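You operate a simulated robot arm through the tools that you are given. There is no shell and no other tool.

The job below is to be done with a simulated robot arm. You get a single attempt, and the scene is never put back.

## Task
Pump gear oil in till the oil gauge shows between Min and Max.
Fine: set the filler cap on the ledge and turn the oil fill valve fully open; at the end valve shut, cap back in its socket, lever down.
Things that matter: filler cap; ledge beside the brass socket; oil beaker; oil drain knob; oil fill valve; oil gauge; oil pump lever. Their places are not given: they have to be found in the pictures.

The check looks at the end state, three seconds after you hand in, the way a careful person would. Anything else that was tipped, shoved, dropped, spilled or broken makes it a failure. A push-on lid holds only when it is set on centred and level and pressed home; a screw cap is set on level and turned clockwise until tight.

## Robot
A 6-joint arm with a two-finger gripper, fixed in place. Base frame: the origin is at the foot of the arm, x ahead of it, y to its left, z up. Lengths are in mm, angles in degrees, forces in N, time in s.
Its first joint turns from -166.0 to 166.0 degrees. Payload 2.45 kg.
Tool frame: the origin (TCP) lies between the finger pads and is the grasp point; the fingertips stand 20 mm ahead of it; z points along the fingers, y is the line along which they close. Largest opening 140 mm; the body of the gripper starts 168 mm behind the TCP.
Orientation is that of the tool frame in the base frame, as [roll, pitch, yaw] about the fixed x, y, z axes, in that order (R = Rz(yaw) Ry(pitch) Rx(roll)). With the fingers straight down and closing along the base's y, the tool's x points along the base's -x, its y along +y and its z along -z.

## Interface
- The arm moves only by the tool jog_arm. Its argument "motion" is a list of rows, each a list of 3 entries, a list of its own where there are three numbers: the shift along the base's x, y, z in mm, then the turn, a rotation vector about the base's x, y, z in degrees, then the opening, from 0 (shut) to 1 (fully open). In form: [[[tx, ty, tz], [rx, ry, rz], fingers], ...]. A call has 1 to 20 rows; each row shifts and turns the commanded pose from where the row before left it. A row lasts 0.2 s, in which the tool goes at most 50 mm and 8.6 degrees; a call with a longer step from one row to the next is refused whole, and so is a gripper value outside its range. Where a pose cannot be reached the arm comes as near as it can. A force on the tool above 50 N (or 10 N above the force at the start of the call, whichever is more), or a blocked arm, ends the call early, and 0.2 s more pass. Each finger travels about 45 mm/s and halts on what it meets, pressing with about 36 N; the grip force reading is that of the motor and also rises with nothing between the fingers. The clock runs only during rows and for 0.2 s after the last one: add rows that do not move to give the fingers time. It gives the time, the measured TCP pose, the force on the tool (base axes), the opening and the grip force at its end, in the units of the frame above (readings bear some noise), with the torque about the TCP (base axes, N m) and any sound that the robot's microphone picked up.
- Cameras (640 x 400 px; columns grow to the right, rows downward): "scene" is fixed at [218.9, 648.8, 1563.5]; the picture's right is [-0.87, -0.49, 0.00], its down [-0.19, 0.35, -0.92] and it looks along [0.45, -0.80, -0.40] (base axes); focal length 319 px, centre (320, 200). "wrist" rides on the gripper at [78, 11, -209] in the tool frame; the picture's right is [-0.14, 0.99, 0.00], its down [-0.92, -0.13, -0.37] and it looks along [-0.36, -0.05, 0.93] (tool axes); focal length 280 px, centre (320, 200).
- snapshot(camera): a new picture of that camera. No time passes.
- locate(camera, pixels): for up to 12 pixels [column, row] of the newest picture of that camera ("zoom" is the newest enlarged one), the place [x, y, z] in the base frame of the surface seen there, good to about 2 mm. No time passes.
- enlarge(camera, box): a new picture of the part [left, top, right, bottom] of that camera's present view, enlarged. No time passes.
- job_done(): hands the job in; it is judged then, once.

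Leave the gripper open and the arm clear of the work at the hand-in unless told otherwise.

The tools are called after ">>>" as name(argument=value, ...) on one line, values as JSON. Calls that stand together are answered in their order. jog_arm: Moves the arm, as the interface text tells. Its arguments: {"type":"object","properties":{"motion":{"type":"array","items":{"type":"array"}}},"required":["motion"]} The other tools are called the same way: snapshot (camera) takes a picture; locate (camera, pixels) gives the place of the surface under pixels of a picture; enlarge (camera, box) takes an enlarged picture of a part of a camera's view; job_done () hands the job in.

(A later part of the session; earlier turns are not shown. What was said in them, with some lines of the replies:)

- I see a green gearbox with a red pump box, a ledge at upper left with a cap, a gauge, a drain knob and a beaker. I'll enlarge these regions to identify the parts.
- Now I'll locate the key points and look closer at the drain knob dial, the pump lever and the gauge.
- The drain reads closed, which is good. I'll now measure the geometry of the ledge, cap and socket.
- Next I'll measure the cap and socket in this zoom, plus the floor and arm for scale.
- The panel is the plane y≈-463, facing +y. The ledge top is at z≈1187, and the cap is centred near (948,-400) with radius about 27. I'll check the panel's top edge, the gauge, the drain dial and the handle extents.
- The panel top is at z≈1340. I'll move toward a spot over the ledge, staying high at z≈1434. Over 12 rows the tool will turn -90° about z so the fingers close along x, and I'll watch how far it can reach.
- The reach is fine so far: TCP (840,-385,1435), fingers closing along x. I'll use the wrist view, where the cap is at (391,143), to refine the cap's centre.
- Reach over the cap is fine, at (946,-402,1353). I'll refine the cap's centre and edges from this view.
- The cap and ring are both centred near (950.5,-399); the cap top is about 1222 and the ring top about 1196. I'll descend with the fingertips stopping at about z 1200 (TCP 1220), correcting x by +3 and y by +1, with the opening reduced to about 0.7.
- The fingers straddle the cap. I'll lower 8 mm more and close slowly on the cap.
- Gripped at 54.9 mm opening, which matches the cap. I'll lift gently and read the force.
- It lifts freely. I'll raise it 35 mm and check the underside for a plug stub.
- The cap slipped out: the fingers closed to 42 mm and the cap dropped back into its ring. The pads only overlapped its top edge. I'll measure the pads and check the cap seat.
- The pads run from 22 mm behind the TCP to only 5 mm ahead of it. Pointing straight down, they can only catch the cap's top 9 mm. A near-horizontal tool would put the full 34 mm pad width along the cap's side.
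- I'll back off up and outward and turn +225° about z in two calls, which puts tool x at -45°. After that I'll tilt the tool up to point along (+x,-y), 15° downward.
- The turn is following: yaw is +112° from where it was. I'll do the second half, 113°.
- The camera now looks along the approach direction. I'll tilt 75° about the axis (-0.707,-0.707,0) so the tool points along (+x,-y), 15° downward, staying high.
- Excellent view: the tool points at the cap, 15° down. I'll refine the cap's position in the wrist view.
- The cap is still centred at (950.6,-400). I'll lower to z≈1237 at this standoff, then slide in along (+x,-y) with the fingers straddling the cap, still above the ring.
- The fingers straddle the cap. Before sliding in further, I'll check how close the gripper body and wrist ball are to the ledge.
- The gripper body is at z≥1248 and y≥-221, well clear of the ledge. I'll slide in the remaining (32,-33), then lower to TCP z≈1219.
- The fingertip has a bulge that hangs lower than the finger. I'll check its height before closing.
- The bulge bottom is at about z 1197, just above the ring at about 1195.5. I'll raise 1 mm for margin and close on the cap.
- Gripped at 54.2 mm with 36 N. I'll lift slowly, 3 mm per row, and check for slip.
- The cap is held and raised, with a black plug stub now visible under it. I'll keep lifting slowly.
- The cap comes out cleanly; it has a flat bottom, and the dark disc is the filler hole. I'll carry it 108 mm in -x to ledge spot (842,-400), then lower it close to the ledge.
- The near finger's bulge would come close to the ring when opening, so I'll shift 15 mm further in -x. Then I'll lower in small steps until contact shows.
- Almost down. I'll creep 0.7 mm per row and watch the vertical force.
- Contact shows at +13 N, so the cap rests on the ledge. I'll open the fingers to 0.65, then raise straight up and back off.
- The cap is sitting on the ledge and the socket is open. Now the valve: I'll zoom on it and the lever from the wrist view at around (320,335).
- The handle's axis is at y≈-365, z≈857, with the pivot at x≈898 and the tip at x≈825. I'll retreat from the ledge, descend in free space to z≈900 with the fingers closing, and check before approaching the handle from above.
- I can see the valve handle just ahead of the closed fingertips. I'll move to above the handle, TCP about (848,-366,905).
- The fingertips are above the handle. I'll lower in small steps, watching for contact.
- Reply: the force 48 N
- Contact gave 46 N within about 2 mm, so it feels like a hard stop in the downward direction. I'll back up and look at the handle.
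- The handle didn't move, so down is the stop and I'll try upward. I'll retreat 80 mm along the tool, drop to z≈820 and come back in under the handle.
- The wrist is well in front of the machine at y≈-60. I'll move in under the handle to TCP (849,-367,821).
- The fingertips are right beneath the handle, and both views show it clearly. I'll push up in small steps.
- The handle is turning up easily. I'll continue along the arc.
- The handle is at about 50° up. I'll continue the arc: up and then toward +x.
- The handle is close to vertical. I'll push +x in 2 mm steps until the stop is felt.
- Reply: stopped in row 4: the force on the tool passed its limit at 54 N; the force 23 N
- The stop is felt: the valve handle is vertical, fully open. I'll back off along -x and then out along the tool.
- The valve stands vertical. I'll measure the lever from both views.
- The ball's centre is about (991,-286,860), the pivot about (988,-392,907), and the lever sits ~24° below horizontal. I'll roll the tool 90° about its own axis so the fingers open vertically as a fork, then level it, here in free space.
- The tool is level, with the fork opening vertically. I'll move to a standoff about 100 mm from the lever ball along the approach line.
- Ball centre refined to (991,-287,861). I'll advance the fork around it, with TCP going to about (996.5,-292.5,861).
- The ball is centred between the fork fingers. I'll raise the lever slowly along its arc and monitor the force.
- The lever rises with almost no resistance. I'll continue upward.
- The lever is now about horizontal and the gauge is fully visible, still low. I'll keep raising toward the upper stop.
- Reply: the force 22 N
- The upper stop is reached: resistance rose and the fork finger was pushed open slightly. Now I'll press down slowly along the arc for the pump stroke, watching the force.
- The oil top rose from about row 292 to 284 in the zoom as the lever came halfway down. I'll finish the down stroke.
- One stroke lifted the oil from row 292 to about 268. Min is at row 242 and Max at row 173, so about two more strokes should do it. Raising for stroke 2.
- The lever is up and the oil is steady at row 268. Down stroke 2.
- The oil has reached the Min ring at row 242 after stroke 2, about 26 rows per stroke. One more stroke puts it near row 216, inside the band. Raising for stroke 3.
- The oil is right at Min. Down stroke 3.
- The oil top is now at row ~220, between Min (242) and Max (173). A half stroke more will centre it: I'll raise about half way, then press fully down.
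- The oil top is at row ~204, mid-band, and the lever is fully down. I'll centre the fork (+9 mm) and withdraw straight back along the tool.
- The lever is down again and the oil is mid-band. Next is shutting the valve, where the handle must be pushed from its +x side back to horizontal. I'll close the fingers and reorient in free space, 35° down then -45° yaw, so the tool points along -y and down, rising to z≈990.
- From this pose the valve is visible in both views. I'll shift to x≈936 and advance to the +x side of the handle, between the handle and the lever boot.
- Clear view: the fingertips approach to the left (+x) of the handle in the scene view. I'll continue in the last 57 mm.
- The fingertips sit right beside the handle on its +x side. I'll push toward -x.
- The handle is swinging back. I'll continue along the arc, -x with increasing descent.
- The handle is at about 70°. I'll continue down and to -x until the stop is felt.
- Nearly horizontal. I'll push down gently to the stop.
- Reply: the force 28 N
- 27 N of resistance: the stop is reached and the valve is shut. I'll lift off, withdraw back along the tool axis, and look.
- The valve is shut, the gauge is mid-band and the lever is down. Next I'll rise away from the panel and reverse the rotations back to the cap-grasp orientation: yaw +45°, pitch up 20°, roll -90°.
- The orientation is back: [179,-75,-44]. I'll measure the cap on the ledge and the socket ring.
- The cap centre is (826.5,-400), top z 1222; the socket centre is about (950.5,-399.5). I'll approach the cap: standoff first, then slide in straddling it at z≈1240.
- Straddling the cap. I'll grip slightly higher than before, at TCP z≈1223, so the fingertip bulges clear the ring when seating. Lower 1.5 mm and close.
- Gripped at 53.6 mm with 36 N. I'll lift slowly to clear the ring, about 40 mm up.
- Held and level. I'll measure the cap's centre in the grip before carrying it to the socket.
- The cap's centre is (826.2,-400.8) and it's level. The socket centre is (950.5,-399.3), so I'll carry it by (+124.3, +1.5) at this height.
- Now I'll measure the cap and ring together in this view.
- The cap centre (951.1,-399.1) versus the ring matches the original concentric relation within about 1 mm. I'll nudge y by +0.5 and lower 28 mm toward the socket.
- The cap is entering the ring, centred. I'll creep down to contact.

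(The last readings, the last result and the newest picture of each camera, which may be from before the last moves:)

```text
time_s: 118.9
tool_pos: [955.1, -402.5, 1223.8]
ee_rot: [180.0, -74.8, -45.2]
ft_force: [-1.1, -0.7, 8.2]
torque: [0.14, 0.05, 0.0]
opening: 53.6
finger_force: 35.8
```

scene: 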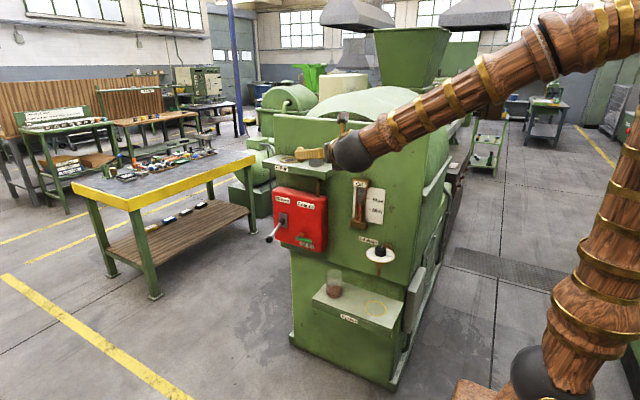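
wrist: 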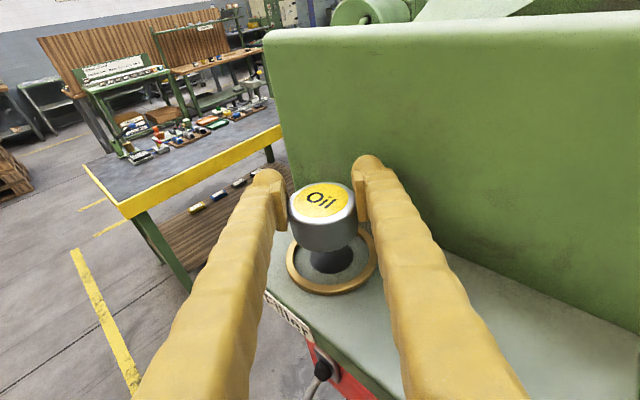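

Contact at 8 N, at the same height as when it sat on the ledge, so it's on the socket floor and not on the rim. I'll press a little more to seat it.

>>> jog_arm(motion=[[[0, 0, -0.6], [0, 0, 0], 0.25], [[0, 0, -0.5], [0, 0, 0], 0.25], [[0, 0, 0], [0, 0, 0], 0.25]])

>>> enlarge(camera="wrist", box=[260, 150, 390, 280])

>>> enlarge(camera="scene", box=[268, 138, 316, 170])

```text
time_s: 119.7
tool_pos: [954.3, -402.5, 1223.3]
ee_rot: [-179.9, -74.8, -45.3]
ft_force: [-2.6, -2.1, 27.4]
torque: [0.14, 0.24, -0.04]
opening: 53.7
finger_force: 35.8
```

```text
3.08 times, centred on (325, 215) of wrist
```

zoom: 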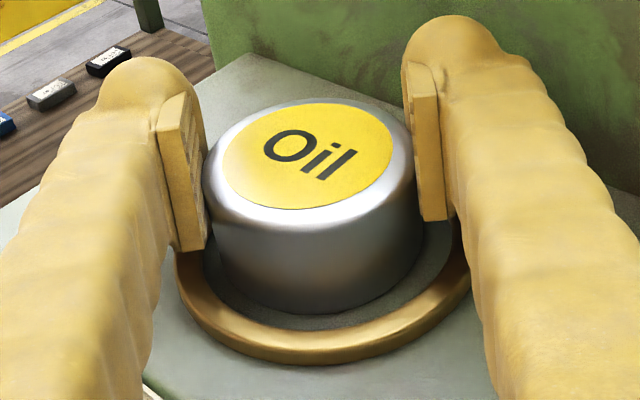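

```text
12.50 times, centred on (292, 154) of scene
```

zoom: 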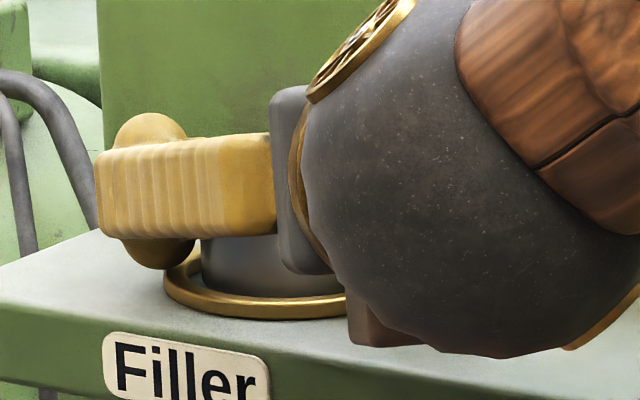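

Pressed with 27 N and seated. I'll relax the press, open slowly, rise straight up, then back off.

>>> jog_arm(motion=[[[0, 0, 1.5], [0, 0, 0], 0.25], [[0, 0, 0], [0, 0, 0], 0.36], [[0, 0, 0], [0, 0, 0], 0.44], [[0, 0, 0], [0, 0, 0], 0.52], [[0, 0, 0], [0, 0, 0], 0.6], [[0, 0, 0], [0, 0, 0], 0.62], [[0, 0, 0], [0, 0, 0], 0.62], [[0, 0, 8], [0, 0, 0], 0.62], [[0, 0, 20], [0, 0, 0], 0.62], [[0, 0, 25], [0, 0, 0], 0.62], [[-25, 25, 0], [0, 0, 0], 0.62], [[-30, 30, 0], [0, 0, 0], 0.62], [[-30, 30, 0], [0, 0, 0], 0.62], [[0, 0, 0], [0, 0, 0], 0.62]])

>>> snapshot(camera="wrist")

>>> snapshot(camera="scene")

```text
time_s: 122.7
tool_pos: [870.6, -317.1, 1275.4]
ee_rot: [179.9, -74.7, -44.9]
ft_force: [-0.5, -0.2, 0.1]
torque: [0.0, 0.01, -0.01]
opening: 86.8
finger_force: 0.0
```

```text
taken
```

wrist: 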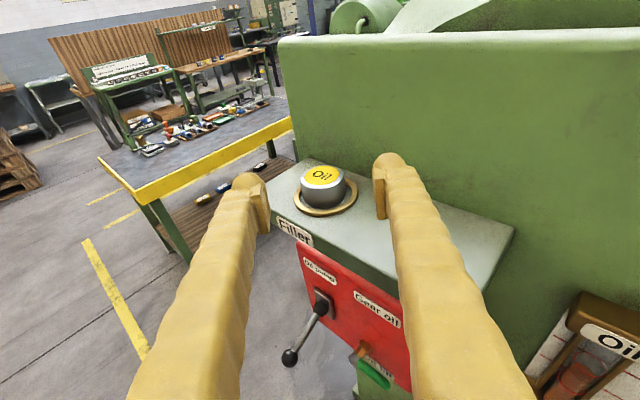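

```text
taken
```

scene: 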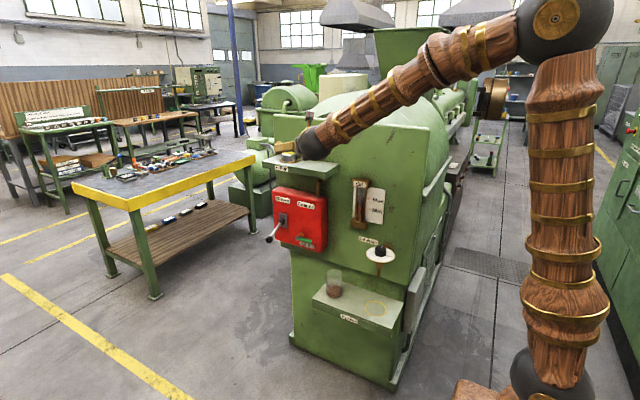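

The cap is back in its ring. I'll check it and the gauge closely, then move the arm well clear with the gripper open.

>>> enlarge(camera="wrist", box=[285, 155, 365, 225])

>>> jog_arm(motion=[[[-25, 30, 20], [0, 0, 0], 0.75], [[-35, 25, 25], [0, 0, 0], 0.9], [[-35, 25, 25], [0, 0, 0], 1], [[-35, 25, 25], [0, 0, 0], 1], [[-35, 25, 25], [0, 0, 0], 1], [[-35, 25, 25], [0, 0, 0], 1], [[-35, 20, 20], [0, 0, 0], 1], [[0, 0, 0], [0, 0, 0], 1]])

>>> snapshot(camera="scene")

>>> enlarge(camera="scene", box=[345, 172, 393, 232])

>>> enlarge(camera="scene", box=[260, 140, 350, 250])

>>> enlarge(camera="scene", box=[290, 230, 430, 340])

```text
5.71 times, centred on (325, 190) of wrist
```

zoom: 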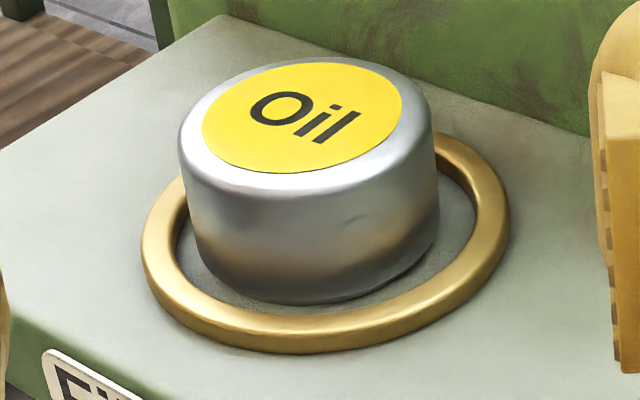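

```text
time_s: 124.5
tool_pos: [633.8, -143.3, 1443.0]
ee_rot: [-180.0, -74.7, -45.3]
ft_force: [0.5, 0.2, -0.1]
torque: [0.0, 0.02, 0.01]
opening: 140.1
finger_force: 0.1
```

```text
taken
```

scene: 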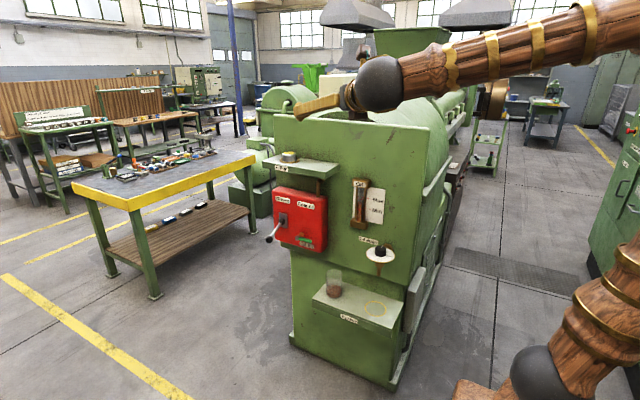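

```text
6.67 times, centred on (369, 202) of scene
```

zoom: 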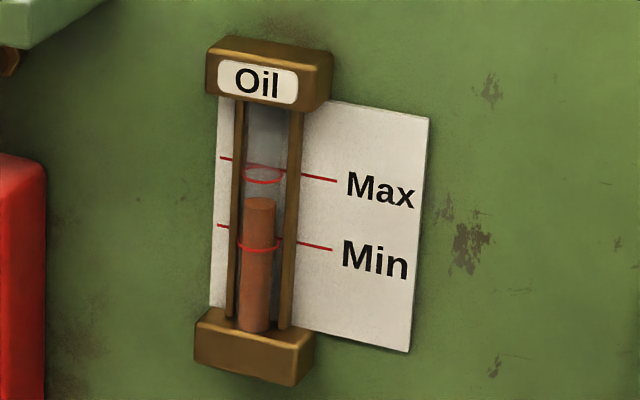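

```text
3.64 times, centred on (305, 195) of scene
```

zoom: 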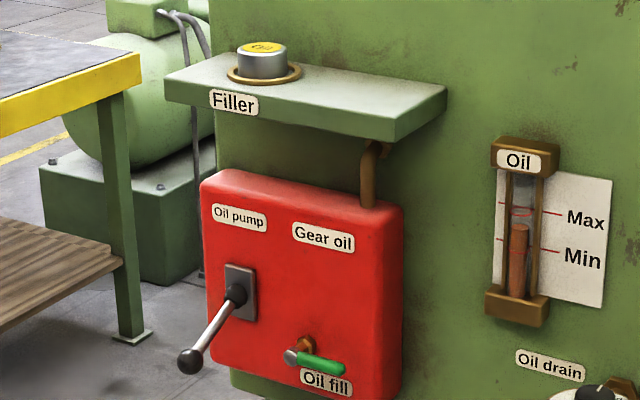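

```text
3.64 times, centred on (360, 285) of scene
```

zoom: 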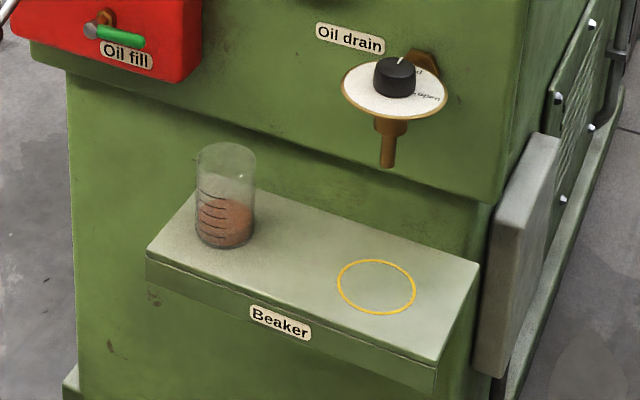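

All looks right. One last check that the valve handle and lever match their starting positions, using the same zooms as at the start.

>>> enlarge(camera="scene", box=[292, 226, 324, 250])

>>> enlarge(camera="scene", box=[260, 184, 340, 252])

>>> enlarge(camera="scene", box=[280, 150, 304, 165])

>>> locate(camera="scene", pixels=[[269, 239], [310, 240], [290, 153]])

```text
16.00 times, centred on (308, 238) of scene
```

zoom: 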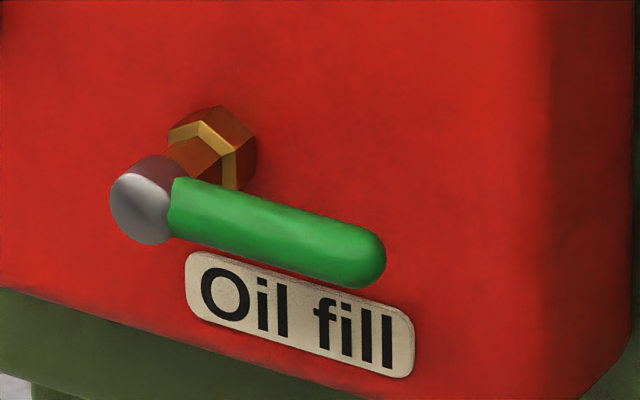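

```text
5.88 times, centred on (300, 218) of scene
```

zoom: 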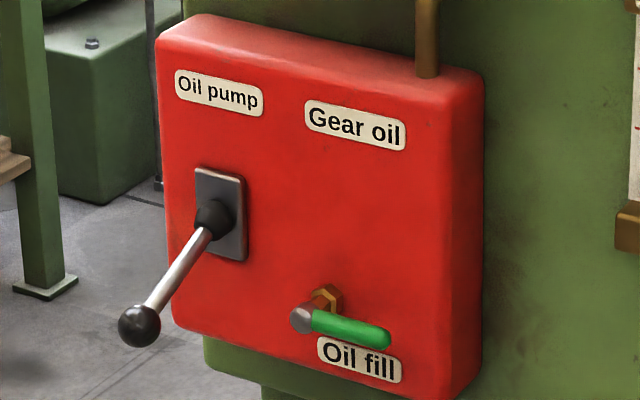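

```text
16.00 times, centred on (292, 158) of scene
```

zoom: 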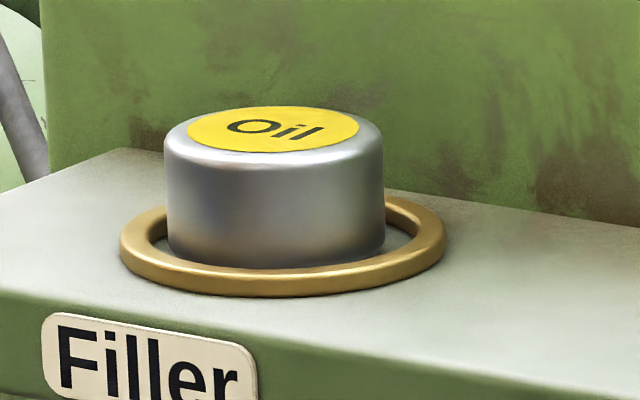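

```text
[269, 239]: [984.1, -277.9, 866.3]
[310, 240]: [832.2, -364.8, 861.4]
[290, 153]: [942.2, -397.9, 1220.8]
```

The valve handle, lever and cap all match their starting places, with the cap within about 1.5 mm, flat inside the ring. The oil is midway between Min and Max, the drain is still closed, the beaker is untouched, and the gripper is open and clear. Handing in.

>>> job_done()

```text
The job is handed in.
```

The oil gauge now reads about midway between Min and Max, and I've handed the job in.

- **Filling:** I set the filler cap on the ledge and turned the fill valve up to its stop, fully open. It took three full pump strokes and a half stroke to reach the level.
- **Filler cap:** It is back in its socket, pressed down flat, about 1.5 mm off its starting position. On my first try at lifting it, the cap slipped from the fingers and dropped back into the socket. I saw no damage.
- **Valve and lever:** The valve is shut against its stop and the lever is down. Both match their starting positions in the pictures.
- **Everything else:** The drain still reads closed, the beaker was not touched, and I saw no spills. The gripper is open and the arm is clear of the machine.
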